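You operate a simulated robot arm through the tools that you are given. There is no shell and no other tool. Be economical: measure what you need, move in short steps, check, and stop when the job is done.

The job below is to be done with a simulated two-armed robot. You get a single attempt, and the scene is never put back.

JOB
Take the pink drying block on the top of the grey stand and put it away in the green tray. Switch the reel brake lever off. Take the vent valve and put it on the lower shelf under the mill panel. Put one of the brass sleeves from the low shelf of the right rack on the grey cover. Take the brass elbow from the top of the control cabinet and leave it on top of the blue test gauge. Put the white plug on top of the carton on the top of the control cabinet. Fetch the blue cloth from the top of the side table and set it on the top of the control cabinet. Pick up the yellow topped ring with the largest size on its label with one hand, pass it to the other hand and put it on the middle shelf of the left rack. The order is free. Set down upright: white plug.

It is judged by the outcome, as a careful person would: the job done as asked, and still so three seconds after it is handed in. It fails if anything else is knocked over, pushed out of place, dropped, spilled or broken. A push-on lid holds only when it is set on centred and level and pressed home; a screw cap is set on level and turned clockwise until tight. Flat cloth is picked up by pressing the open fingertips on it (5 to 10 N) and closing them slowly along it; thin cloth reads only 2 to 8 mm in the jaws.

ROBOT AND FRAMES
Two 7-joint arms with two-finger parallel grippers on one trunk, on a base that drives. Base frame: it is fixed to the floor where the robot stands at the start and does not move with it; the origin is under the middle of the robot, x ahead of it, y to its left, z up. Units: mm, rad, N and s.
The left shoulder is at the start at [110, 169, 1501], the right one opposite. With the tool pointing down near the work surface each hand reaches from about 100 to 600 mm from the robot's upright axis, wherever it stands, measured 20 degrees to its own side. Places, roughly: blue cloth (9x7x3 cm) [-1800, 5700, 800]; blue test gauge [1500, 7500, 1000]; brass elbow (5x5x3 cm) [-1800, 4300, 1100]; brass sleeve (4x4x4 cm) [-2700, 2100, 700]; carton [-2000, 5250, 1000]; green tray [-1600, 5800, 800]; grey cover [-2500, 1750, 750]; lower shelf under the mill panel [-900, -600, 500]; middle shelf of the left rack [-2000, 100, 1100]; pink drying block [750, 0, 750]; reel brake lever [-1500, -600, 800]; top of the control cabinet [-1700, 4700, 1100]; vent valve [-2000, 250, 750]; white plug (4x4x6 cm) [-1800, 5200, 1100]; yellow topped ring [-1250, 5000, 1250]. Payload 1.57 kg a hand.
Tool frame (each hand has its own): the origin (TCP) lies between the finger pads and is the grasp point; the fingertips stand 30 mm ahead of it; z points along the fingers, y is the line along which they close. The gripper opens to 80 mm. The fingers are 17 mm wide and 12 mm thick; the gripper's body (40 by 82 mm) begins 80 mm behind the TCP.
Orientation is that of the tool frame in the base frame, as a unit quaternion [x, y, z, w]. With the fingers straight down and closing along the base's y, the tool's x points along the base's -x, its y along +y and its z along -z.

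CONTROLS
- The arms move only by the tool play_rows. It takes "left_series", "right_series" or both (then of equal length, played together; a hand with none holds still); each is a list of rows, each a list of 7 numbers: the turn, a rotation vector about the tool's x, y, z in rad, then the shift along the tool's x, y, z in mm, then the gripper command, from -1 (shut) to 1 (fully open), values between in proportion. In form: [[rx, ry, rz, tx, ty, tz, grip], ...]. A call has 1 to 8 rows; each row shifts and turns the commanded pose from where the row before left it, along the tool's axes as they then stand. Each row takes 0.2 s and may step no farther than 50 mm and 0.15 rad from the row before; otherwise, or with a gripper value out of range, the whole call is refused. A pose out of reach is approached as far as the arm can. The call stops where the force on the tool passes 40 N (or 10 N more than at its start, if that is more) or the arm is blocked; 0.2 s more then pass. The fingers move at their own pace (about 72 mm/s each) and stop on an object; they squeeze with about 39 N. The grip force told is the motor's: it shows also when the fingers shut on nothing. Time passes only in rows, and 0.2 s behind the last, so rows that do not move let the fingers close. It gives the time, the measured TCP pose, the force on the tool (base axes), the opening and the grip force at its end, in the units of the frame above (readings bear some noise), with the torque about the TCP (base axes, N m) and any sound that the robot's microphone picked up, and new pictures: "views" is both (left out), scene, wrist or none (wrist: the cameras of the hands that moved).
- Cameras (640 x 400 px; columns grow to the right, rows downward): "scene" is now at [81.6, -46.3, 1670]; the picture's right is [-1.00, -0.07, 0.00], its down [-0.07, 0.93, -0.36] and it looks along [0.03, -0.36, -0.93] (base axes); focal length 275 px, centre (320, 200). "left" rides on the left gripper at [72, 7, -122] in its tool frame; the picture's right is [-0.09, 1.00, 0.00], its down [-0.84, -0.08, -0.54] and it looks along [-0.54, -0.05, 0.84] (tool axes); focal length 238 px, centre (320, 200). "right" rides on the right gripper at [72, -7, -122] in its tool frame; the picture's right is [0.09, 1.00, 0.00], its down [-0.84, 0.08, -0.54] and it looks along [-0.54, 0.05, 0.84] (tool axes); focal length 238 px, centre (320, 200). There is no depth. A picture from a camera that has moved, and an enlarged one, comes with that camera's place and axes in the base frame and with its lens. The place of the scene camera against the robot may be out by one fixed shift of up to 18 mm in any direction.
- move_column(by): slides the trunk up (or, below 0, down) by that many mm; the arms and the scene camera ride with it, the base frame stays. It gives what a move gives, with no picture.
- drive_base(legs): drives the robot by 1 to 6 legs, each [ahead, left, turn to the left] in mm, mm and rad, along the robot's own axes; the way and the turn of a leg run together, so that a leg with both is an arc; at most 1500 mm and 3.142 rad a leg. The arms and the cameras ride along, it lands a little off, and it stops where it bumps. It gives what a move gives, and a new picture of the scene camera.
- head_to(pan, tilt): turns the head with the scene camera to pan (to the left, within 1.501 rad either way) and tilt (down, from -0.506 to 1.204), counted from straight ahead of the robot. It gives what a move gives, and a new picture of the scene camera.
- enlarge(camera, box): a new picture of the part [left, top, right, bottom] of that camera's present view, enlarged. No time passes.
- sign_off(): hands the job in; it is judged then, once.

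Go step by step. Nothing tells you exact positions but the pictures and the camera data: compare them with the known pose of the tool, close in by small moves and look again before you grip or let go. The budget is 483 turns and 360 pictures, counting those below and the enlarged ones. Unless the task says otherwise, let go and move clear before handing in.

The tools are called as name(argument=value, ...) on one line, values as JSON. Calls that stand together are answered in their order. play_rows: Moves the arms, as the interface text tells. Its arguments: {"type":"object","properties":{"left_series":{"type":"array","items":{"type":"array","items":{"type":"number"}}},"right_series":{"type":"array","items":{"type":"array","items":{"type":"number"}}},"views":{"type":"string","enum":["both","scene","wrist","none"]}},"required":[]} The other tools are called the same way: move_column (by) slides the trunk up or down; drive_base (legs) drives the base; head_to (pan, tilt) turns the head that bears the scene camera; enlarge (camera, box) takes an enlarged picture of a part of a camera's view; sign_off () hands the job in.

At the start:

```text
time: 0.0
left_eef_pos: [589.3, -64.9, 1005.1]
left_ee_rot: [0.0, 1.0, 0.0, 0.0]
left_contact_force: [-0.3, -0.3, -0.9]
left_ft_torque: [0.01, 0.0, -0.04]
left_opening: 80.0
left_grip_force: 0.0
right_eef_pos: [284.7, -328.1, 886.3]
right_ee_rot: [0.001, 1.0, 0.0, 0.0]
right_contact_force: [-0.4, 0.7, -0.5]
right_ft_torque: [-0.02, 0.03, -0.01]
right_opening: 80.0
right_grip_force: 0.1
trunk travel left (down, up): [-815.0, 75.0]
robot x, y, heading: [3.1, 1.9, 0.001]
head pan, tilt: [-1.499, 1.201]
```

scene: 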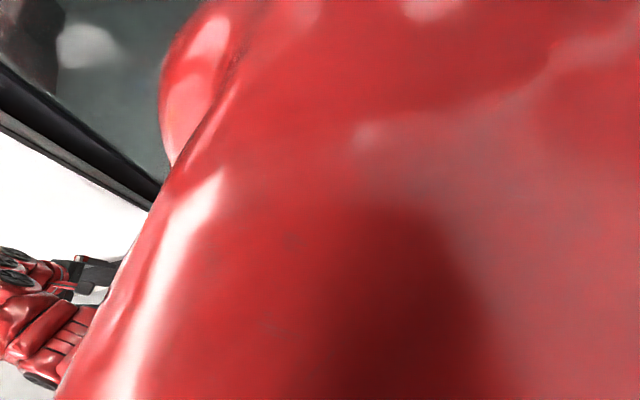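
right: 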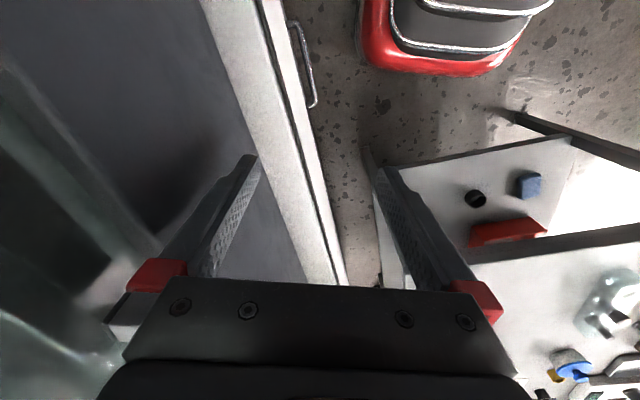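
left: 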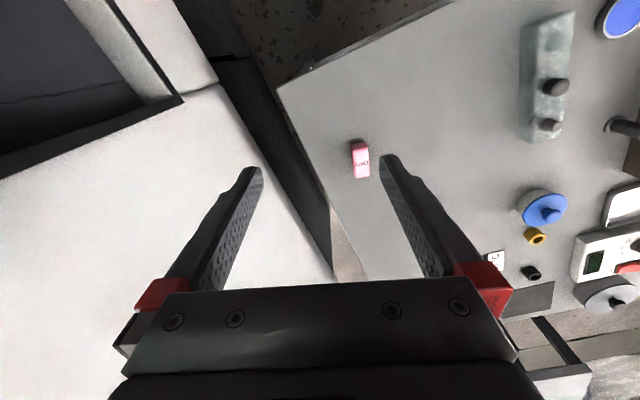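

The left wrist camera sees the pink block on a grey stand ahead; the scene camera is looking at the robot's own shoulder. I turn the head ahead.

head_to(pan=0.0, tilt=0.8)

```text
time: 1.6
left_eef_pos: [589.9, -65.1, 1006.7]
left_ee_rot: [0.0, 1.0, 0.0, 0.001]
left_contact_force: [-0.7, -0.1, 1.0]
left_ft_torque: [-0.02, 0.01, 0.0]
left_opening: 80.2
left_grip_force: 0.1
right_eef_pos: [285.0, -328.0, 886.5]
right_ee_rot: [0.0, 1.0, 0.0, 0.0]
right_contact_force: [-0.9, 0.4, 0.0]
right_ft_torque: [0.02, 0.03, -0.03]
right_opening: 80.1
right_grip_force: 0.2
trunk travel left (down, up): [-815.0, 75.0]
robot x, y, heading: [-2.6, 1.9, -0.0]
head pan, tilt: [0.0, 0.799]
camera scene: at [158.3, 9.3, 1697.7], right [0.0, -1.0, 0.0], down [-0.72, 0.0, -0.7], along [0.7, 0.0, -0.72], focal length 275 px, centre (320, 200)
```

scene: 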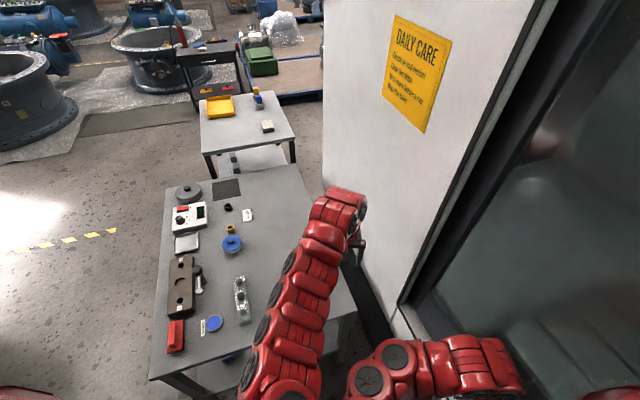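

The pink block should be near (680, -7). I take a closer look from the left hand before moving.

enlarge(camera="left", box=[260, 80, 460, 240])

enlarge(camera="scene", box=[140, 140, 400, 390])

```text
2.50 times, centred on (360, 160) of left
camera zoom: at [517.5, -57.8, 1128.6], right [0.09, 1.0, 0.0], down [0.84, -0.08, 0.54], along [0.54, -0.05, -0.84], focal length 596 px, centre (220, 300)
```

zoom: 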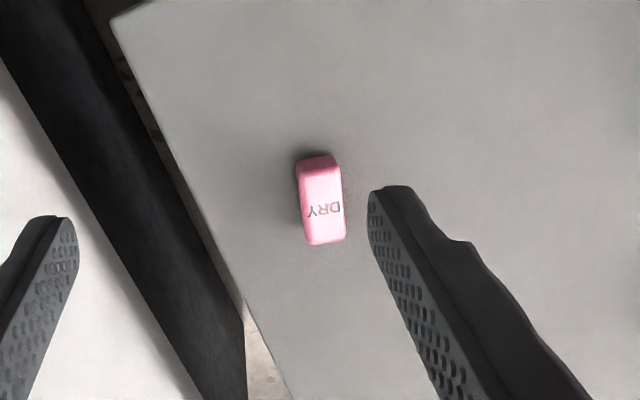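

```text
1.60 times, centred on (270, 265) of scene
camera zoom: at [158.3, 9.3, 1697.7], right [0.0, -1.0, 0.0], down [-0.72, 0.0, -0.7], along [0.7, 0.0, -0.72], focal length 441 px, centre (400, 96)
```

zoom: 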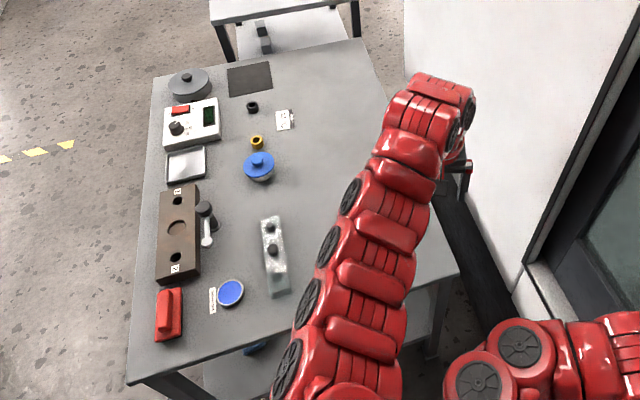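

play_rows(left_series=[[0, 0, 0, -30, 20, 0, 1], [0, 0, 0, -30, 20, 20, 1], [0, 0, 0, -30, 18, 40, 1], [0, 0, 0, 0, 0, 40, 1]], views="both")

```text
refused: row 3 steps farther than a row can; nothing moved
```

play_rows(left_series=[[0, 0, 0, -30, 20, 0, 1], [0, 0, 0, -30, 20, 20, 1], [0, 0, 0, -30, 18, 30, 1], [0, 0, 0, 0, 0, 40, 1]], views="both")

```text
time: 2.6
left_eef_pos: [670.7, -6.3, 928.9]
left_ee_rot: [0.002, 1.0, 0.001, 0.002]
left_contact_force: [-0.3, 0.2, -1.1]
left_ft_torque: [-0.01, -0.03, 0.01]
left_opening: 80.0
left_grip_force: 0.0
left hand out of reach, approached as far as the arm can: row 4
right_eef_pos: [283.8, -328.7, 885.8]
right_ee_rot: [0.0, 1.0, 0.0, 0.001]
right_contact_force: [-0.4, 0.6, -0.1]
right_ft_torque: [0.0, -0.01, 0.01]
right_opening: 80.0
right_grip_force: 0.1
trunk travel left (down, up): [-815.0, 75.0]
robot x, y, heading: [-3.0, -2.6, 0.001]
head pan, tilt: [0.0, 0.799]
camera scene: at [157.8, 9.1, 1697.8], right [0.0, -1.0, 0.0], down [-0.72, 0.0, -0.7], along [0.7, 0.0, -0.72], focal length 275 px, centre (320, 200)
camera left: at [599.2, 1.7, 1051.1], right [0.1, 1.0, 0.0], down [0.84, -0.08, 0.54], along [0.54, -0.05, -0.84], focal length 238 px, centre (320, 200)
```

scene: 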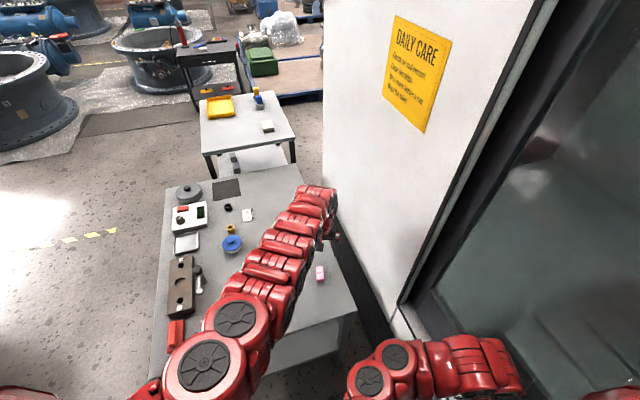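
left: 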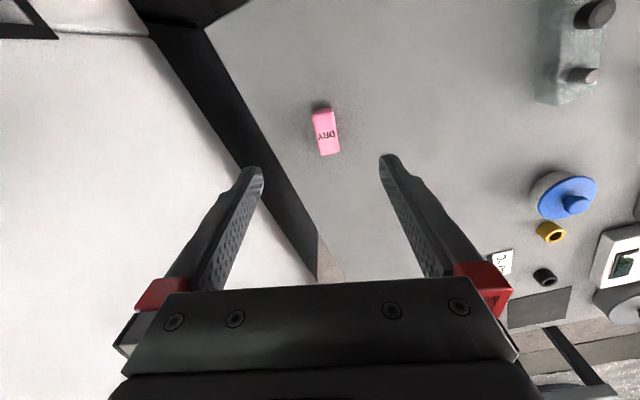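

The block triangulates to about (695, 0, 735), just out of reach at this height. I raise both hands, then lower the trunk.

play_rows(left_series=[[0, 0, 0, 0, 0, -40, 1], [0, 0, 0, 0, 0, -40, 1], [0, 0, 0, 0, 0, -40, 1], [0, 0, 0, 0, 0, -40, 1], [0, 0, 0, 0, 0, -40, 1]], right_series=[[0, 0, 0, 0, 0, -45, 1], [0, 0, 0, 0, 0, -45, 1], [0, 0, 0, 0, 0, -45, 1], [0, 0, 0, 0, 0, -45, 1], [0, 0, 0, 0, 0, -45, 1]], views="none")

move_column(by=-250)

```text
time: 3.2
left_eef_pos: [669.0, 1.5, 999.7]
left_ee_rot: [-0.002, 1.0, -0.001, -0.001]
left_contact_force: [-0.4, 0.1, -0.3]
left_ft_torque: [0.02, 0.02, 0.01]
left_opening: 80.1
left_grip_force: 0.0
right_eef_pos: [309.4, -345.0, 940.8]
right_ee_rot: [-0.001, 1.0, 0.008, -0.005]
right_contact_force: [-5.7, 16.5, 1.5]
right_ft_torque: [0.05, 0.01, -0.06]
right_opening: 64.9
right_grip_force: 0.1
right hand out of reach, approached as far as the arm can: row 1, 2
trunk travel left (down, up): [-815.0, 75.0]
robot x, y, heading: [0.6, 2.2, 0.001]
head pan, tilt: [0.0, 0.799]
stopped in row 2 (right hand): the force on the tool passed its limit at 45 N (the readings are from after the stop); the commanded pose is now the measured one
```

```text
time: 3.8
left_eef_pos: [668.3, 3.9, 981.9]
left_ee_rot: [-0.001, 1.0, -0.002, 0.0]
left_contact_force: [-0.1, 0.5, -0.1]
left_ft_torque: [0.01, 0.01, 0.0]
left_opening: 80.3
left_grip_force: 0.1
right_eef_pos: [307.2, -346.6, 926.4]
right_ee_rot: [0.002, 1.0, -0.001, -0.003]
right_contact_force: [-8.2, 21.1, 37.9]
right_ft_torque: [-1.62, -0.37, -0.16]
right_opening: 61.8
right_grip_force: 0.1
trunk travel left (down, up): [-797.0, 93.0]
robot x, y, heading: [-3.0, 2.5, 0.001]
head pan, tilt: [0.0, 0.799]
stopped: the force on the tool passed its limit at 117 N (the readings are from after the stop); the commanded pose is now the measured one
```

The right hand has touched the cabinet beside it. I lift back and move it away to the left.

move_column(by=18)

play_rows(right_series=[[0, 0, 0, 0, 15, -5, 0.6], [0, 0, 0, 0, 25, 0, 0.6]], views="both")

```text
time: 4.5
left_eef_pos: [669.4, 1.5, 999.0]
left_ee_rot: [-0.001, 1.0, 0.0, -0.001]
left_contact_force: [-0.2, 0.3, -1.0]
left_ft_torque: [0.01, 0.0, -0.01]
left_opening: 80.2
left_grip_force: 0.0
right_eef_pos: [307.9, -348.6, 941.3]
right_ee_rot: [0.002, 1.0, 0.0, -0.006]
right_contact_force: [-12.6, 26.3, -15.9]
right_ft_torque: [0.84, 0.16, -0.32]
right_opening: 56.8
right_grip_force: 0.1
trunk travel left (down, up): [-815.0, 75.0]
robot x, y, heading: [0.3, -0.8, 0.005]
head pan, tilt: [0.0, 0.799]
```

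```text
time: 5.1
left_eef_pos: [670.6, -1.7, 996.5]
left_ee_rot: [-0.001, 1.0, 0.0, -0.001]
left_contact_force: [0.1, -0.1, -0.2]
left_ft_torque: [-0.03, 0.04, -0.01]
left_opening: 80.0
left_grip_force: 0.0
right_eef_pos: [329.7, -325.3, 935.5]
right_ee_rot: [0.001, 1.0, 0.001, -0.006]
right_contact_force: [-0.6, -0.3, -0.6]
right_ft_torque: [0.0, 0.01, -0.02]
right_opening: 64.1
right_grip_force: 0.1
right hand out of reach, approached as far as the arm can: row 1, 2
trunk travel left (down, up): [-815.0, 75.0]
robot x, y, heading: [1.1, -0.2, 0.003]
head pan, tilt: [0.0, 0.799]
camera scene: at [160.4, 11.1, 1697.6], right [0.0, -1.0, 0.0], down [-0.72, 0.0, -0.7], along [0.7, 0.0, -0.72], focal length 275 px, centre (320, 200)
camera right: at [259.1, -331.4, 1059.1], right [-0.09, 1.0, 0.0], down [0.84, 0.08, 0.53], along [0.53, 0.05, -0.85], focal length 238 px, centre (320, 200)
```

scene: 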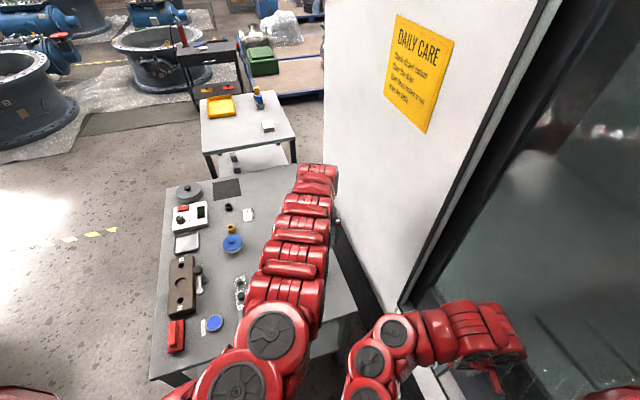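
right: 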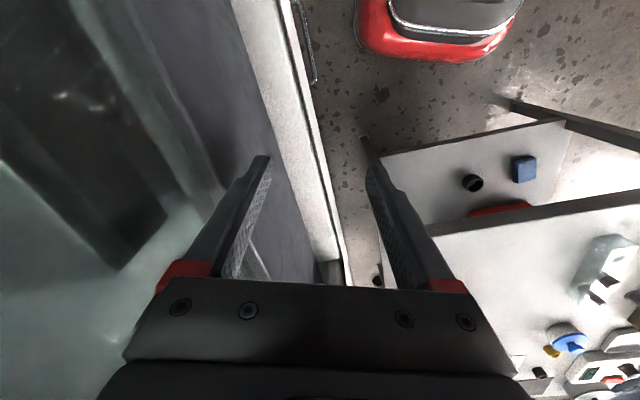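

The right gripper straddles the machine's edge, so I bring it inward over the free gap, closed a bit, before lowering the trunk.

play_rows(right_series=[[0, 0, 0, 0, 40, 0, 0.6], [0, 0, 0, -10, 40, 0, 0.6], [0, 0, 0, -20, 40, 0, 0.6], [0, 0, 0, -20, 10, 0, 0.6]], views="both")

```text
time: 6.1
left_eef_pos: [670.5, -1.1, 997.7]
left_ee_rot: [-0.001, 1.0, 0.001, -0.001]
left_contact_force: [-0.8, -0.4, 0.1]
left_ft_torque: [-0.02, 0.0, -0.03]
left_opening: 79.9
left_grip_force: 0.0
right_eef_pos: [398.5, -203.5, 923.0]
right_ee_rot: [0.002, 1.0, 0.0, -0.004]
right_contact_force: [-0.5, 0.3, 0.2]
right_ft_torque: [-0.03, -0.01, -0.02]
right_opening: 63.8
right_grip_force: 0.1
right hand out of reach, approached as far as the arm can: row 1, 2
trunk travel left (down, up): [-815.0, 75.0]
robot x, y, heading: [-1.8, -1.8, 0.001]
head pan, tilt: [0.0, 0.799]
camera scene: at [159.3, 10.4, 1697.6], right [0.0, -1.0, 0.0], down [-0.72, 0.0, -0.7], along [0.7, 0.0, -0.72], focal length 275 px, centre (320, 200)
camera right: at [327.4, -210.5, 1047.0], right [-0.09, 1.0, 0.0], down [0.84, 0.07, 0.54], along [0.53, 0.05, -0.84], focal length 238 px, centre (320, 200)
```

scene: 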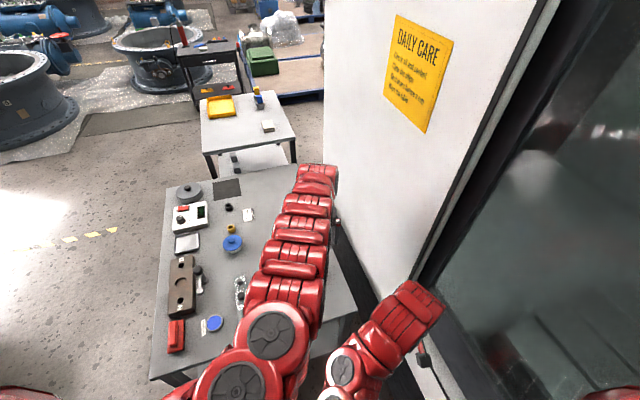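
right: 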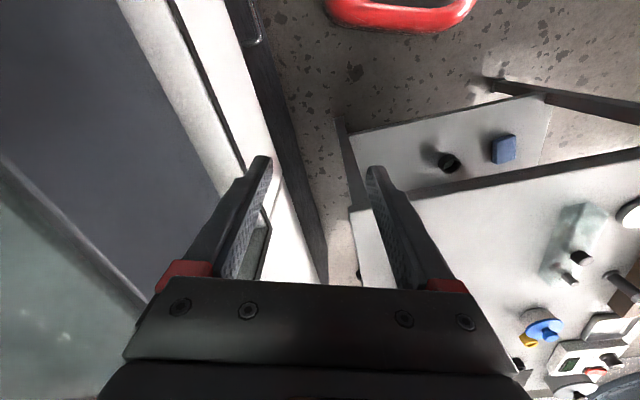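

The right hand is cramped next to the machine. I back the robot off a little so I can restow it freely.

drive_base(legs=[[-300, 0, 0]])

play_rows(right_series=[[0, 0, 0, -40, 0, 0, 0.6], [0, 0, 0, -40, 0, -20, 0.6], [0, 0, 0, -30, 0, -35, 0.6], [0, 0, 0, 0, 0, -45, 0.6], [0, 0, 0, 0, 0, -45, 0.6], [0, 0, 0, 0, 0, -45, 0.6]], views="both")

```text
time: 8.1
left_eef_pos: [379.0, -0.4, 999.1]
left_ee_rot: [-0.002, 1.0, 0.0, -0.001]
left_contact_force: [-0.3, -0.4, 1.1]
left_ft_torque: [-0.02, -0.02, 0.0]
left_opening: 80.1
left_grip_force: 0.0
right_eef_pos: [105.8, -204.3, 923.7]
right_ee_rot: [0.001, 1.0, 0.001, -0.004]
right_contact_force: [0.2, 0.6, -0.5]
right_ft_torque: [0.02, 0.01, 0.0]
right_opening: 63.9
right_grip_force: 0.0
trunk travel left (down, up): [-815.0, 75.0]
robot x, y, heading: [-290.3, 2.0, 0.003]
head pan, tilt: [0.0, 0.799]
camera scene: at [-132.8, 10.2, 1697.6], right [0.0, -1.0, 0.0], down [-0.72, 0.0, -0.7], along [0.7, 0.0, -0.72], focal length 275 px, centre (320, 200)
```

scene: 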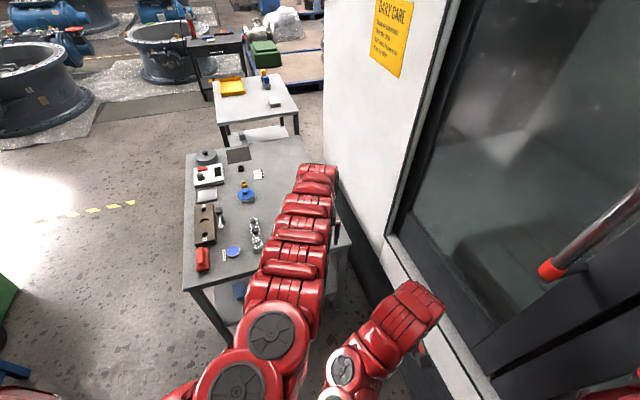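

```text
time: 9.5
left_eef_pos: [378.1, -1.3, 999.2]
left_ee_rot: [-0.001, 1.0, 0.0, 0.0]
left_contact_force: [-0.3, 0.2, -0.1]
left_ft_torque: [-0.02, -0.01, -0.02]
left_opening: 80.0
left_grip_force: 0.1
right_eef_pos: [214.3, -203.6, 998.7]
right_ee_rot: [0.001, 1.0, -0.001, -0.002]
right_contact_force: [1.0, -0.9, 0.1]
right_ft_torque: [0.02, -0.01, 0.02]
right_opening: 64.1
right_grip_force: 0.1
right hand out of reach, approached as far as the arm can: row 4, 5, 6
trunk travel left (down, up): [-815.0, 75.0]
robot x, y, heading: [-290.3, 3.5, -0.003]
head pan, tilt: [0.0, 0.799]
camera scene: at [-133.6, 10.2, 1697.7], right [0.0, -1.0, 0.0], down [-0.72, 0.0, -0.7], along [0.7, 0.0, -0.72], focal length 275 px, centre (320, 200)
camera right: at [143.2, -209.7, 1122.5], right [-0.09, 1.0, 0.0], down [0.84, 0.08, 0.54], along [0.54, 0.05, -0.84], focal length 238 px, centre (320, 200)
```

scene: 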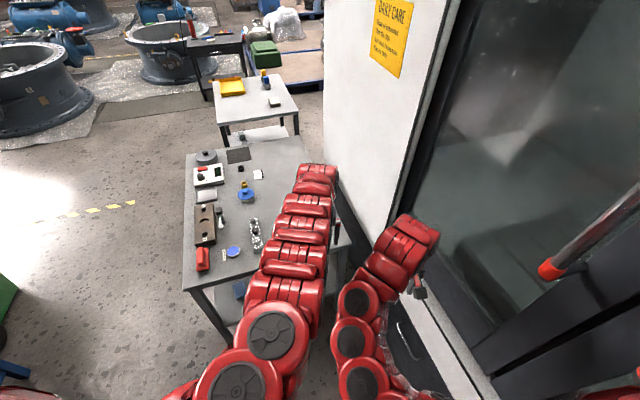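
right: 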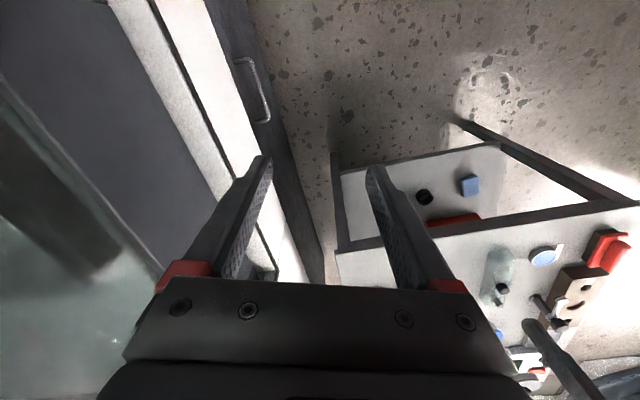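

The machine runs along the right, so I shift the robot 230 mm left and use the right hand for the block, with the left hand parked high. Then I lower the trunk.

drive_base(legs=[[0, 230, 0]])

play_rows(left_series=[[0, 0, 0, 0, 30, -35, 1], [0, 0, 0, 0, 30, -35, 1], [0, 0, 0, 0, 30, -35, 1], [0, 0, 0, 0, 30, -35, 1], [0, 0, 0, 0, 30, -35, 1], [0, 0, 0, 0, 30, -35, 1]], right_series=[[0, 0, 0, -40, 0, -15, 1], [0, 0, 0, -40, 0, -30, 1], [0, 0, 0, -40, 0, -30, 1], [0, 0, 0, -10, 0, -45, 1], [0, 0, 0, 0, 0, -45, 1], [0, 0, 0, 0, 0, -45, 1]], views="both")

```text
time: 11.2
left_eef_pos: [376.8, 226.5, 998.7]
left_ee_rot: [-0.001, 1.0, 0.001, -0.001]
left_contact_force: [-0.2, -0.2, -0.1]
left_ft_torque: [0.0, 0.0, 0.03]
left_opening: 80.2
left_grip_force: 0.1
right_eef_pos: [214.2, 25.0, 999.2]
right_ee_rot: [0.001, 1.0, -0.002, -0.003]
right_contact_force: [-0.2, 0.0, 0.6]
right_ft_torque: [-0.01, -0.01, -0.02]
right_opening: 63.8
right_grip_force: 0.1
trunk travel left (down, up): [-815.0, 75.0]
robot x, y, heading: [-293.3, 225.6, 0.001]
head pan, tilt: [0.0, 0.799]
camera scene: at [-134.2, 237.5, 1697.7], right [0.0, -1.0, 0.0], down [-0.72, 0.0, -0.7], along [0.7, 0.0, -0.72], focal length 275 px, centre (320, 200)
```

scene: 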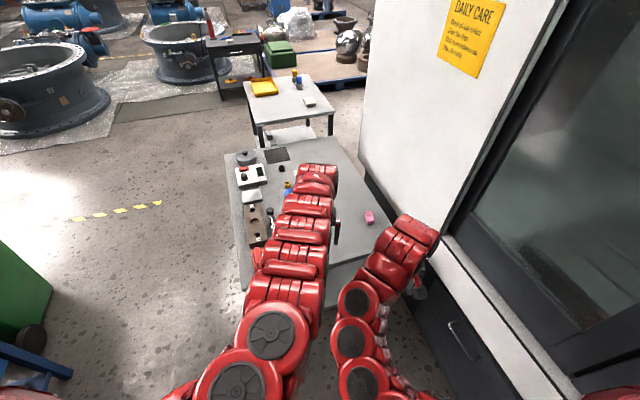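

```text
time: 12.6
left_eef_pos: [374.5, 408.8, 1208.5]
left_ee_rot: [0.0, 1.0, 0.0, -0.001]
left_contact_force: [-0.2, 0.5, -0.5]
left_ft_torque: [0.03, 0.01, 0.03]
left_opening: 80.1
left_grip_force: 0.0
right_eef_pos: [349.3, 22.5, 1178.9]
right_ee_rot: [0.003, 1.0, -0.002, -0.002]
right_contact_force: [-0.5, -0.6, 0.2]
right_ft_torque: [-0.01, 0.0, -0.04]
right_opening: 80.0
right_grip_force: 0.1
right hand out of reach, approached as far as the arm can: row 1, 2
trunk travel left (down, up): [-815.0, 75.0]
robot x, y, heading: [-291.7, 228.1, 0.005]
head pan, tilt: [0.0, 0.799]
camera scene: at [-134.5, 239.5, 1697.8], right [0.0, -1.0, 0.0], down [-0.72, 0.0, -0.7], along [0.7, 0.0, -0.72], focal length 275 px, centre (320, 200)
camera right: at [278.4, 16.9, 1301.0], right [-0.09, 1.0, 0.0], down [0.84, 0.07, 0.54], along [0.54, 0.04, -0.84], focal length 238 px, centre (320, 200)
camera left: at [303.6, 415.5, 1332.0], right [0.09, 1.0, 0.0], down [0.84, -0.08, 0.54], along [0.54, -0.05, -0.84], focal length 238 px, centre (320, 200)
```

scene: 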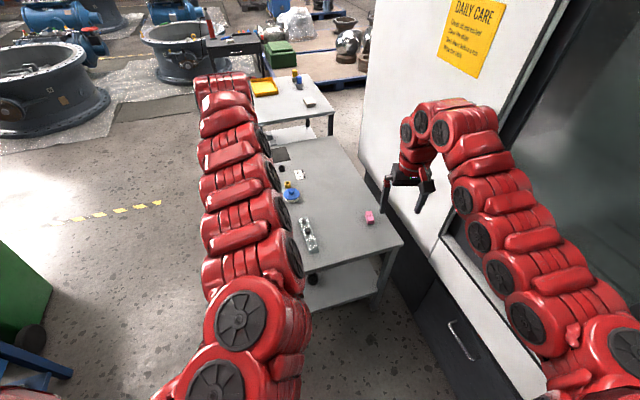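
right: 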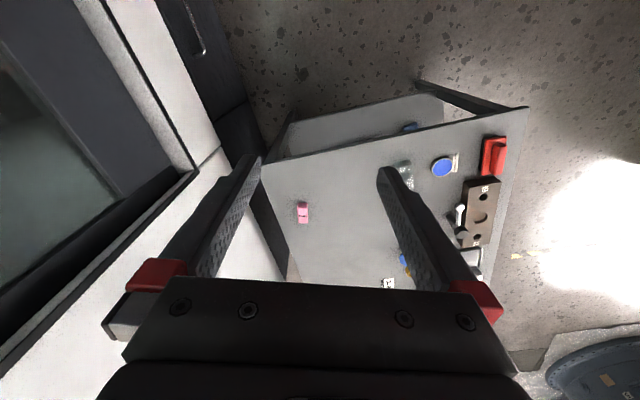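
left: 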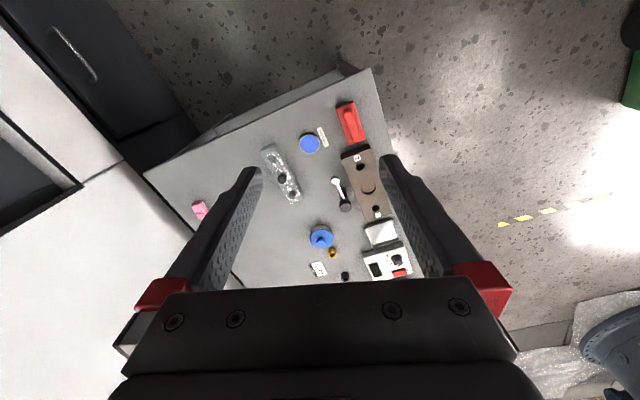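

Good clearance now. I lower the trunk by 250 and drive forward a bit, shifting further left.

move_column(by=-250)

drive_base(legs=[[0, 60, 0], [280, 0, 0]])

```text
time: 15.2
left_eef_pos: [376.1, 407.0, 961.0]
left_ee_rot: [-0.001, 1.0, 0.0, -0.001]
left_contact_force: [0.3, 0.3, 0.7]
left_ft_torque: [0.03, 0.0, -0.04]
left_opening: 80.0
left_grip_force: 0.2
right_eef_pos: [350.1, 22.7, 927.6]
right_ee_rot: [0.001, 1.0, -0.001, -0.002]
right_contact_force: [0.7, -0.1, -0.4]
right_ft_torque: [-0.02, 0.0, 0.0]
right_opening: 80.1
right_grip_force: 0.1
trunk travel left (down, up): [-565.0, 325.0]
robot x, y, heading: [-296.3, 229.1, -0.003]
head pan, tilt: [0.0, 0.799]
```

```text
time: 17.7
left_eef_pos: [653.1, 466.7, 959.1]
left_ee_rot: [0.001, 1.0, 0.0, -0.001]
left_contact_force: [0.4, 0.4, -0.2]
left_ft_torque: [0.0, 0.0, 0.01]
left_opening: 80.4
left_grip_force: 0.1
right_eef_pos: [625.9, 81.3, 927.5]
right_ee_rot: [0.002, 1.0, 0.0, -0.002]
right_contact_force: [0.1, -0.4, 1.0]
right_ft_torque: [-0.04, 0.01, -0.03]
right_opening: 80.2
right_grip_force: 0.0
trunk travel left (down, up): [-565.0, 325.0]
robot x, y, heading: [-17.0, 288.2, -0.0]
head pan, tilt: [0.0, 0.799]
camera scene: at [142.1, 299.1, 1447.7], right [0.0, -1.0, 0.0], down [-0.72, 0.0, -0.7], along [0.7, 0.0, -0.72], focal length 275 px, centre (320, 200)
```

scene: 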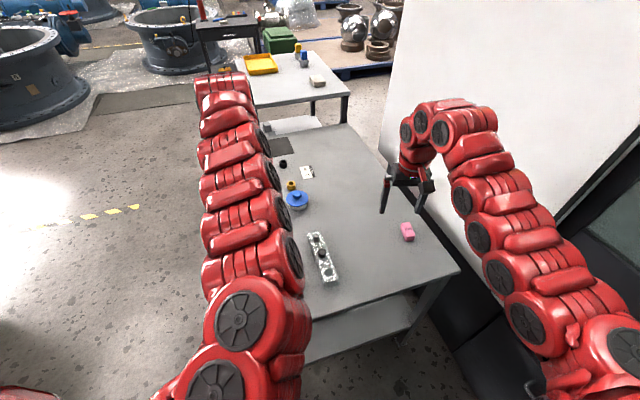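

Now I bring the right hand over the block and look.

play_rows(right_series=[[0, 0, 0, -30, -35, 10, 1], [0, 0, 0, -30, -35, 15, 1], [0, 0, 0, -4, -9, 40, 1], [0, 0, 0, 0, 0, 35, 1]], views="wrist")

```text
time: 18.7
left_eef_pos: [652.2, 466.3, 958.3]
left_ee_rot: [0.001, 1.0, -0.001, -0.001]
left_contact_force: [0.1, 0.3, 0.1]
left_ft_torque: [0.02, 0.01, -0.04]
left_opening: 80.1
left_grip_force: 0.0
right_eef_pos: [689.0, 2.8, 823.6]
right_ee_rot: [0.001, 1.0, 0.0, -0.003]
right_contact_force: [-0.1, 0.0, 0.4]
right_ft_torque: [0.02, -0.01, 0.0]
right_opening: 79.9
right_grip_force: 0.1
trunk travel left (down, up): [-565.0, 325.0]
robot x, y, heading: [-14.9, 291.3, -0.002]
head pan, tilt: [0.0, 0.799]
camera right: at [618.1, -3.7, 947.3], right [-0.09, 1.0, 0.0], down [0.84, 0.07, 0.54], along [0.54, 0.05, -0.84], focal length 238 px, centre (320, 200)
```

right: 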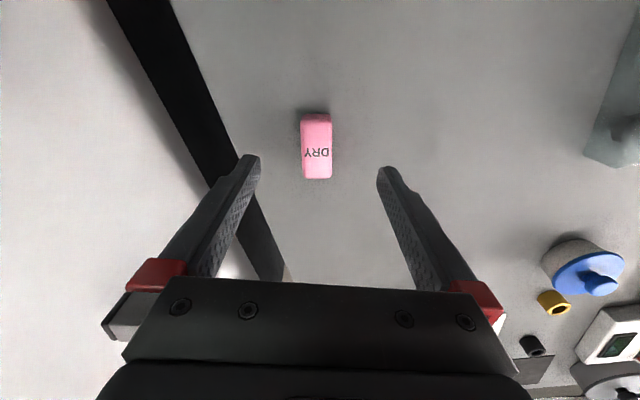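

play_rows(right_series=[[0, 0, 0, -10, -2, 25, 1], [0, 0, 0, 0, 0, 25, 1]], views="wrist")

```text
time: 19.3
left_eef_pos: [651.2, 464.8, 961.0]
left_ee_rot: [0.001, 1.0, 0.001, -0.001]
left_contact_force: [0.2, -0.3, 1.4]
left_ft_torque: [-0.01, -0.04, -0.02]
left_opening: 80.2
left_grip_force: 0.2
right_eef_pos: [690.6, 0.7, 776.0]
right_ee_rot: [0.003, 1.0, 0.0, -0.004]
right_contact_force: [0.8, 0.6, 1.0]
right_ft_torque: [0.03, 0.02, -0.02]
right_opening: 79.9
right_grip_force: 0.0
right hand out of reach, approached as far as the arm can: row 2
trunk travel left (down, up): [-565.0, 325.0]
robot x, y, heading: [-14.6, 291.6, -0.001]
head pan, tilt: [0.0, 0.799]
camera right: at [619.6, -5.4, 899.9], right [-0.09, 1.0, 0.0], down [0.84, 0.07, 0.54], along [0.54, 0.05, -0.84], focal length 238 px, centre (320, 200)
```

right: 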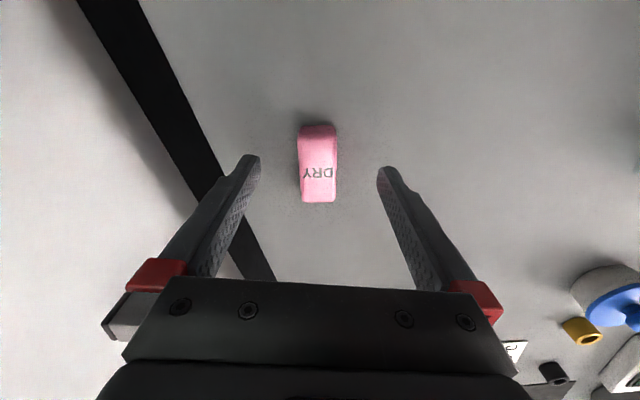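

The arm is at its limit, so I raise the hand and lower the trunk another 100.

play_rows(right_series=[[0, 0, 0, 0, 0, -45, 1], [0, 0, 0, 0, 0, -45, 1]], left_series=[[0, 0, 0, 0, 0, -45, 1], [0, 0, 0, 0, 0, -45, 1]], views="none")

move_column(by=-100)

play_rows(right_series=[[0, 0, 0, 0, 0, 0, 1]], views="wrist")

```text
time: 19.9
left_eef_pos: [669.9, 468.6, 1012.8]
left_ee_rot: [0.002, 1.0, 0.0, -0.001]
left_contact_force: [-0.7, -0.5, -1.5]
left_ft_torque: [-0.02, -0.02, 0.01]
left_opening: 80.4
left_grip_force: 0.1
left hand out of reach, approached as far as the arm can: row 2
right_eef_pos: [692.6, 2.5, 866.8]
right_ee_rot: [0.003, 1.0, -0.001, -0.001]
right_contact_force: [0.8, -0.1, -0.6]
right_ft_torque: [-0.03, -0.02, -0.02]
right_opening: 80.1
right_grip_force: 0.1
trunk travel left (down, up): [-565.0, 325.0]
robot x, y, heading: [-20.7, 287.5, -0.005]
head pan, tilt: [0.0, 0.799]
```

```text
time: 21.2
left_eef_pos: [669.4, 467.0, 914.1]
left_ee_rot: [0.002, 1.0, 0.0, 0.0]
left_contact_force: [-0.4, -0.1, 0.5]
left_ft_torque: [-0.02, 0.03, 0.01]
left_opening: 80.1
left_grip_force: 0.0
right_eef_pos: [692.3, 2.8, 766.0]
right_ee_rot: [0.002, 1.0, -0.002, -0.002]
right_contact_force: [0.5, 0.1, 0.4]
right_ft_torque: [-0.01, -0.03, -0.01]
right_opening: 80.1
right_grip_force: 0.2
trunk travel left (down, up): [-465.0, 425.0]
robot x, y, heading: [-16.7, 291.2, -0.001]
head pan, tilt: [0.0, 0.799]
```

```text
time: 21.6
left_eef_pos: [669.3, 467.8, 914.4]
left_ee_rot: [0.001, 1.0, 0.0, 0.0]
left_contact_force: [-0.7, 0.0, 0.3]
left_ft_torque: [0.0, -0.03, -0.01]
left_opening: 80.0
left_grip_force: 0.1
right_eef_pos: [691.3, 2.1, 766.4]
right_ee_rot: [0.003, 1.0, -0.001, -0.002]
right_contact_force: [-0.7, 0.3, 0.6]
right_ft_torque: [-0.01, -0.03, -0.01]
right_opening: 80.0
right_grip_force: 0.0
trunk travel left (down, up): [-465.0, 425.0]
robot x, y, heading: [-17.0, 290.5, 0.001]
head pan, tilt: [0.0, 0.799]
camera right: at [620.8, -4.0, 889.6], right [-0.09, 1.0, 0.0], down [0.84, 0.07, 0.54], along [0.54, 0.05, -0.84], focal length 238 px, centre (320, 200)
```

right: 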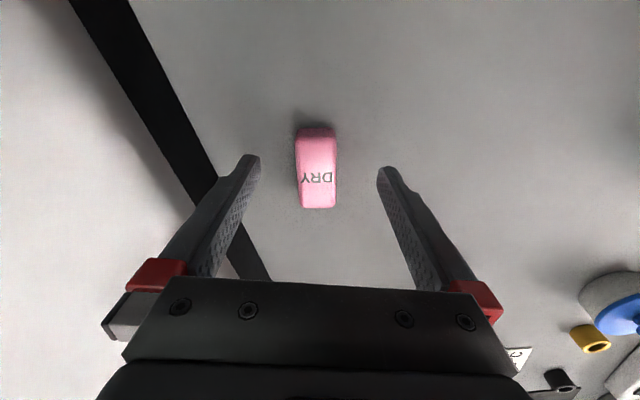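

play_rows(right_series=[[0, 0, 0, -5, -3, 12, 1], [0, 0, 0, 0, 0, 10, 1], [0, 0, 0, 0, 0, 6, 1]], views="wrist")

```text
time: 22.4
left_eef_pos: [669.1, 468.2, 914.7]
left_ee_rot: [0.001, 1.0, 0.001, 0.0]
left_contact_force: [-0.6, 0.4, 0.0]
left_ft_torque: [0.0, -0.03, 0.02]
left_opening: 80.1
left_grip_force: 0.0
right_eef_pos: [697.6, -0.5, 737.9]
right_ee_rot: [0.003, 1.0, 0.0, -0.002]
right_contact_force: [0.3, -0.4, -1.3]
right_ft_torque: [-0.01, -0.01, 0.0]
right_opening: 80.0
right_grip_force: 0.0
trunk travel left (down, up): [-465.0, 425.0]
robot x, y, heading: [-18.6, 291.1, 0.003]
head pan, tilt: [0.0, 0.799]
camera right: at [625.5, -6.6, 861.9], right [-0.09, 1.0, 0.0], down [0.84, 0.07, 0.54], along [0.54, 0.05, -0.84], focal length 238 px, centre (320, 200)
```

right: 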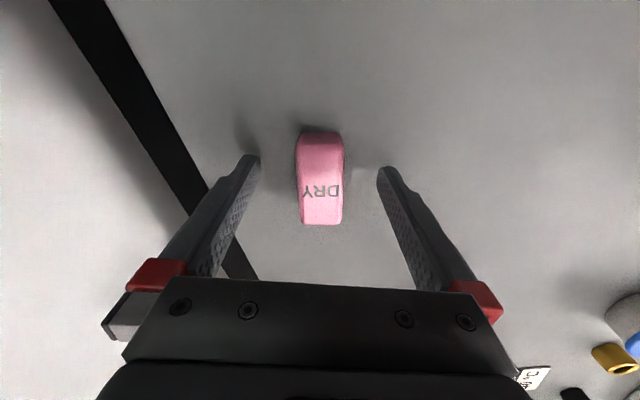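

play_rows(right_series=[[0, 0, 0, 0, 0, 6, 1], [0, 0, 0, 0, 0, 4, 1], [0, 0, 0, 0, 0, 4, 1]], views="wrist")

```text
time: 23.2
left_eef_pos: [665.8, 468.2, 915.9]
left_ee_rot: [0.0, 1.0, 0.001, 0.001]
left_contact_force: [0.1, -0.2, -0.3]
left_ft_torque: [-0.03, -0.01, 0.02]
left_opening: 80.0
left_grip_force: 0.1
right_eef_pos: [696.3, -0.8, 729.7]
right_ee_rot: [0.003, 1.0, -0.001, 0.003]
right_contact_force: [1.3, -0.5, 31.6]
right_ft_torque: [1.35, 0.19, -0.01]
right_opening: 79.6
right_grip_force: 0.1
trunk travel left (down, up): [-465.0, 425.0]
robot x, y, heading: [-15.6, 291.1, 0.0]
head pan, tilt: [0.0, 0.799]
camera right: at [624.5, -6.4, 852.5], right [-0.09, 1.0, 0.0], down [0.83, 0.07, 0.55], along [0.54, 0.04, -0.84], focal length 238 px, centre (320, 200)
```

right: 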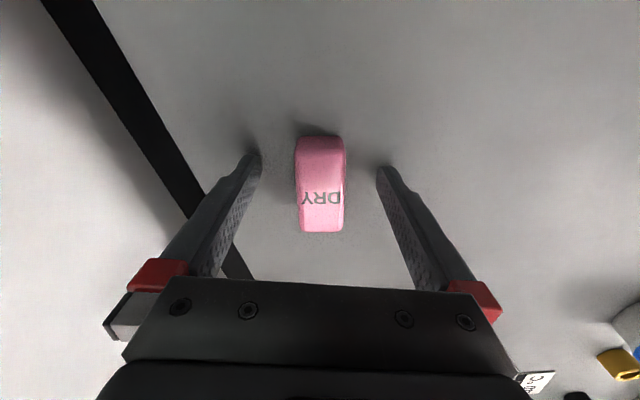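

The table surface is at z≈700. I lift 4 mm and close on the block.

play_rows(right_series=[[0, 0, 0, -4, 0, -4, 1], [0, 0, 0, 0, 0, 0, -1], [0, 0, 0, 0, 0, 0, -1], [0, 0, 0, 0, 0, 0, -1], [0, 0, 0, 0, 0, 0, -1], [0, 0, 0, 0, 0, -40, -1], [0, 0, 0, 0, 0, -40, -1]], views="wrist")

```text
time: 24.8
left_eef_pos: [670.1, 468.4, 914.4]
left_ee_rot: [0.001, 1.0, 0.001, 0.0]
left_contact_force: [-1.2, 0.4, -0.3]
left_ft_torque: [0.01, -0.02, 0.0]
left_opening: 79.9
left_grip_force: 0.1
right_eef_pos: [697.4, -1.0, 811.4]
right_ee_rot: [0.003, 1.0, -0.001, -0.003]
right_contact_force: [0.3, 0.0, -0.4]
right_ft_torque: [0.01, -0.02, 0.0]
right_opening: 28.8
right_grip_force: 38.4
right hand out of reach, approached as far as the arm can: row 6
trunk travel left (down, up): [-465.0, 425.0]
robot x, y, heading: [-16.6, 291.7, -0.004]
head pan, tilt: [0.0, 0.799]
camera right: at [626.2, -7.0, 935.0], right [-0.08, 1.0, 0.0], down [0.84, 0.07, 0.54], along [0.54, 0.04, -0.84], focal length 238 px, centre (320, 200)
```

right: 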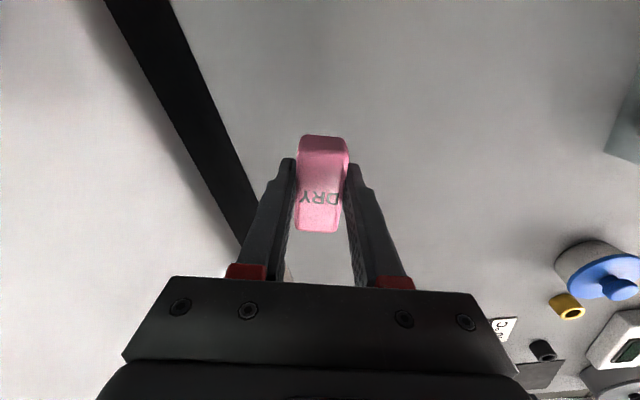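

Block held. I raise the hands, back away from the stand and turn to survey the room.

play_rows(right_series=[[0, 0, 0, 0, 0, -40, -1], [0, 0, 0, 0, 0, -40, -1], [0, 0, 0, 0, 0, -40, -1]], views="none")

drive_base(legs=[[-350, 0, 0], [0, 300, 0], [0, 0, 1.57]])

move_column(by=350)

head_to(pan=0.0, tilt=0.35)

head_to(pan=1.0, tilt=0.35)

```text
time: 25.6
left_eef_pos: [669.2, 468.9, 915.5]
left_ee_rot: [0.001, 1.0, 0.0, 0.0]
left_contact_force: [0.8, 0.1, -0.4]
left_ft_torque: [0.01, 0.0, 0.0]
left_opening: 80.0
left_grip_force: 0.0
right_eef_pos: [681.9, 9.5, 915.4]
right_ee_rot: [0.004, 1.0, 0.0, -0.002]
right_contact_force: [0.5, -0.1, -0.1]
right_ft_torque: [-0.04, -0.02, -0.02]
right_opening: 28.7
right_grip_force: 38.7
right hand out of reach, approached as far as the arm can: row 1, 2, 3
trunk travel left (down, up): [-465.0, 425.0]
robot x, y, heading: [-18.5, 289.7, -0.002]
head pan, tilt: [0.0, 0.799]
```

```text
time: 33.4
left_eef_pos: [-543.0, 1278.8, 914.2]
left_ee_rot: [-0.705, 0.71, 0.001, 0.0]
left_contact_force: [-0.4, 0.1, 0.3]
left_ft_torque: [-0.03, -0.02, -0.02]
left_opening: 80.0
left_grip_force: 0.0
right_eef_pos: [-81.7, 1288.2, 915.9]
right_ee_rot: [-0.704, 0.71, -0.003, -0.002]
right_contact_force: [-0.3, 0.6, -0.3]
right_ft_torque: [-0.01, -0.01, 0.0]
right_opening: 28.6
right_grip_force: 39.0
trunk travel left (down, up): [-465.0, 425.0]
robot x, y, heading: [-370.8, 591.8, 1.564]
head pan, tilt: [0.0, 0.799]
camera scene: at [-368.6, 762.5, 1347.7], right [1.0, 0.0, 0.0], down [0.0, -0.72, -0.7], along [0.0, 0.7, -0.72], focal length 275 px, centre (320, 200)
```

scene: 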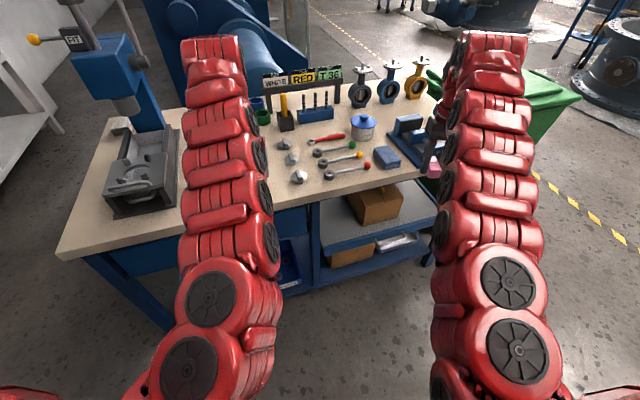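

```text
time: 36.8
left_eef_pos: [-542.0, 1279.5, 1264.9]
left_ee_rot: [-0.705, 0.709, 0.001, -0.001]
left_contact_force: [1.0, 0.6, -0.3]
left_ft_torque: [0.0, -0.01, -0.03]
left_opening: 79.8
left_grip_force: 0.0
right_eef_pos: [-82.6, 1289.1, 1264.3]
right_ee_rot: [-0.704, 0.71, -0.002, -0.002]
right_contact_force: [0.1, -0.5, 0.2]
right_ft_torque: [0.0, 0.0, 0.0]
right_opening: 28.5
right_grip_force: 38.4
trunk travel left (down, up): [-815.0, 75.0]
robot x, y, heading: [-366.9, 589.7, 1.563]
head pan, tilt: [0.0, 0.799]
```

```text
time: 37.7
left_eef_pos: [-542.6, 1278.2, 1263.2]
left_ee_rot: [-0.705, 0.709, 0.0, -0.001]
left_contact_force: [0.1, -0.3, 0.7]
left_ft_torque: [0.0, -0.03, 0.05]
left_opening: 80.0
left_grip_force: 0.1
right_eef_pos: [-83.2, 1289.9, 1265.8]
right_ee_rot: [-0.704, 0.711, -0.002, -0.001]
right_contact_force: [-0.1, -0.5, -0.7]
right_ft_torque: [-0.02, 0.02, 0.03]
right_opening: 28.9
right_grip_force: 39.3
trunk travel left (down, up): [-815.0, 75.0]
robot x, y, heading: [-366.3, 593.2, 1.566]
head pan, tilt: [0.0, 0.351]
camera scene: at [-368.3, 775.0, 1737.3], right [1.0, 0.0, 0.0], down [0.0, -0.34, -0.94], along [0.0, 0.94, -0.34], focal length 275 px, centre (320, 200)
```

scene: 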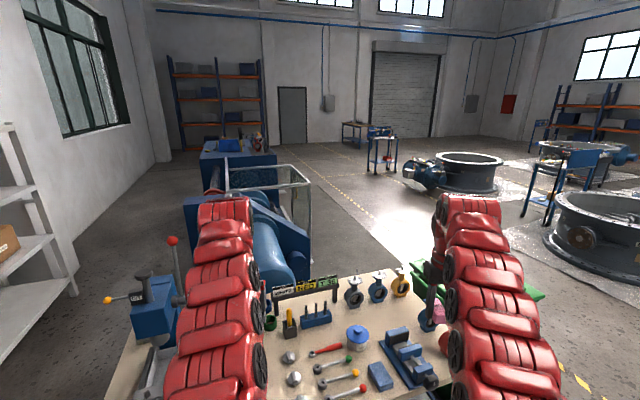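

```text
time: 39.0
left_eef_pos: [-543.0, 1278.0, 1263.3]
left_ee_rot: [-0.705, 0.709, -0.001, -0.001]
left_contact_force: [0.1, 0.1, 0.2]
left_ft_torque: [0.02, 0.05, 0.01]
left_opening: 80.0
left_grip_force: 0.0
right_eef_pos: [-82.2, 1289.3, 1266.1]
right_ee_rot: [-0.704, 0.711, -0.003, -0.001]
right_contact_force: [0.1, -0.1, -0.1]
right_ft_torque: [-0.03, 0.0, 0.03]
right_opening: 28.7
right_grip_force: 38.8
trunk travel left (down, up): [-815.0, 75.0]
robot x, y, heading: [-367.9, 591.1, 1.569]
head pan, tilt: [1.0, 0.351]
camera scene: at [-446.8, 732.7, 1737.4], right [0.54, 0.84, 0.0], down [0.29, -0.19, -0.94], along [-0.79, 0.51, -0.34], focal length 275 px, centre (320, 200)
```

scene: 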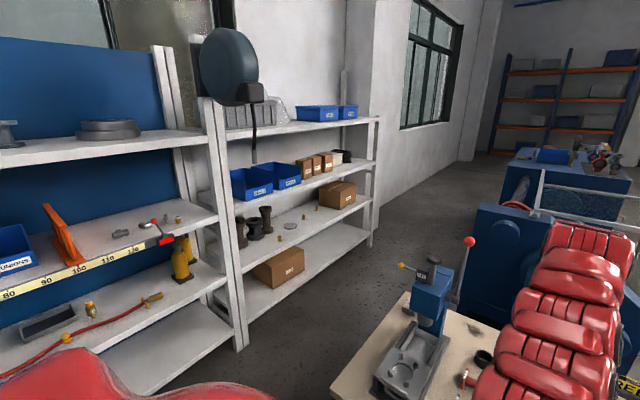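

The racks are on the left (west), angled about 20°. I zoom on the right rack's low shelf and look further left.

enlarge(camera="scene", box=[190, 120, 390, 300])

head_to(pan=1.5, tilt=0.45)

```text
2.22 times, centred on (290, 210) of scene
camera zoom: at [-446.8, 732.7, 1737.4], right [0.54, 0.84, 0.0], down [0.29, -0.19, -0.94], along [-0.79, 0.51, -0.34], focal length 612 px, centre (387, 178)
```

zoom: 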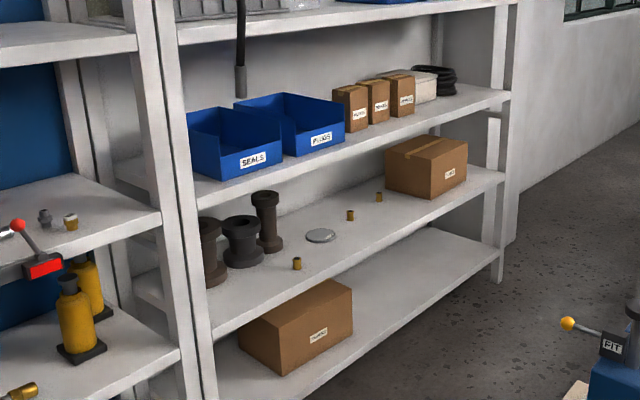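

```text
time: 39.9
left_eef_pos: [-543.0, 1279.1, 1264.4]
left_ee_rot: [-0.705, 0.709, 0.001, -0.001]
left_contact_force: [-0.7, 0.3, 0.0]
left_ft_torque: [0.05, 0.02, 0.02]
left_opening: 79.8
left_grip_force: 0.0
right_eef_pos: [-82.3, 1288.7, 1264.8]
right_ee_rot: [-0.704, 0.711, -0.003, -0.001]
right_contact_force: [-0.3, 0.2, -1.1]
right_ft_torque: [-0.02, -0.02, -0.04]
right_opening: 28.6
right_grip_force: 38.3
trunk travel left (down, up): [-815.0, 75.0]
robot x, y, heading: [-367.6, 589.7, 1.563]
head pan, tilt: [1.499, 0.45]
camera scene: at [-460.3, 689.0, 1728.2], right [0.08, 1.0, 0.0], down [0.43, -0.03, -0.9], along [-0.9, 0.07, -0.43], focal length 275 px, centre (320, 200)
```

scene: 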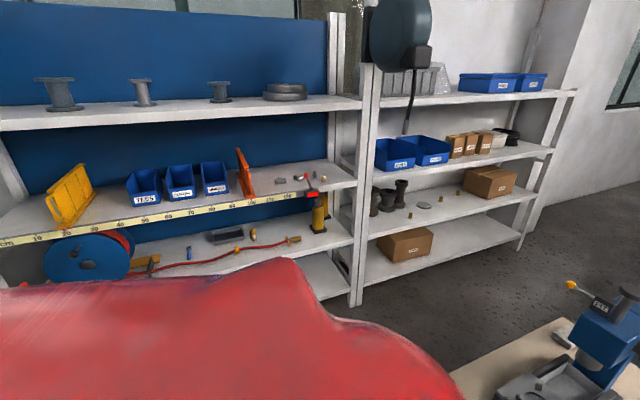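

I plan to handle the brass sleeve with the left hand on the way: the sleeves and the grey disc (cover) sit on the right rack's low shelf near (-2240,1510) and (-2400,1690). First I tuck the hands in and back off.

play_rows(left_series=[[0, 0, 0, 45, 0, 0, 1], [0, 0, 0, 45, 0, 0, 1], [0, 0, 0, 45, 0, 0, 1], [0, 0, 0, 45, 0, 0, 1], [0, 0, 0, 45, 0, 0, 1]], right_series=[[0, 0, 0, 45, 0, 0, -1], [0, 0, 0, 45, 0, 0, -1], [0, 0, 0, 45, 0, 0, -1], [0, 0, 0, 45, 0, 0, -1], [0, 0, 0, 45, 0, 0, -1]], views="none")

head_to(pan=0.5, tilt=0.5)

```text
time: 41.3
left_eef_pos: [-550.9, 1215.1, 1235.4]
left_ee_rot: [0.711, -0.703, 0.0, 0.002]
left_contact_force: [0.3, -0.1, 0.2]
left_ft_torque: [-0.01, 0.0, -0.01]
left_opening: 80.1
left_grip_force: 0.0
left hand out of reach, approached as far as the arm can: row 1, 2, 3, 4, 5
right_eef_pos: [-45.1, 1190.1, 1233.0]
right_ee_rot: [-0.681, 0.733, -0.004, -0.002]
right_contact_force: [-0.3, 0.8, 0.0]
right_ft_torque: [0.02, 0.01, -0.02]
right_opening: 28.6
right_grip_force: 38.3
right hand out of reach, approached as far as the arm can: row 1, 2, 3, 4, 5
trunk travel left (down, up): [-815.0, 75.0]
robot x, y, heading: [-365.7, 590.8, 1.568]
head pan, tilt: [1.499, 0.45]
stopped in row 5 (right hand): the arm was blocked; the commanded pose is now the measured one
```

```text
time: 42.6
left_eef_pos: [-552.0, 1213.5, 1235.3]
left_ee_rot: [0.711, -0.703, 0.0, 0.001]
left_contact_force: [0.2, -0.7, 0.0]
left_ft_torque: [0.02, -0.04, 0.04]
left_opening: 80.0
left_grip_force: 0.1
right_eef_pos: [-47.3, 1189.4, 1234.1]
right_ee_rot: [-0.681, 0.732, -0.003, -0.002]
right_contact_force: [-0.8, -0.1, -1.0]
right_ft_torque: [0.0, 0.02, 0.02]
right_opening: 28.7
right_grip_force: 38.5
trunk travel left (down, up): [-815.0, 75.0]
robot x, y, heading: [-366.4, 589.2, 1.567]
head pan, tilt: [0.499, 0.499]
camera scene: at [-412.4, 761.9, 1723.7], right [0.88, 0.48, 0.0], down [0.23, -0.42, -0.88], along [-0.42, 0.77, -0.48], focal length 275 px, centre (320, 200)
```

scene: 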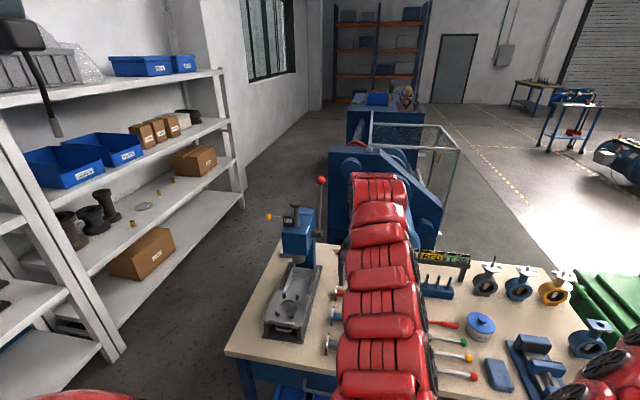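

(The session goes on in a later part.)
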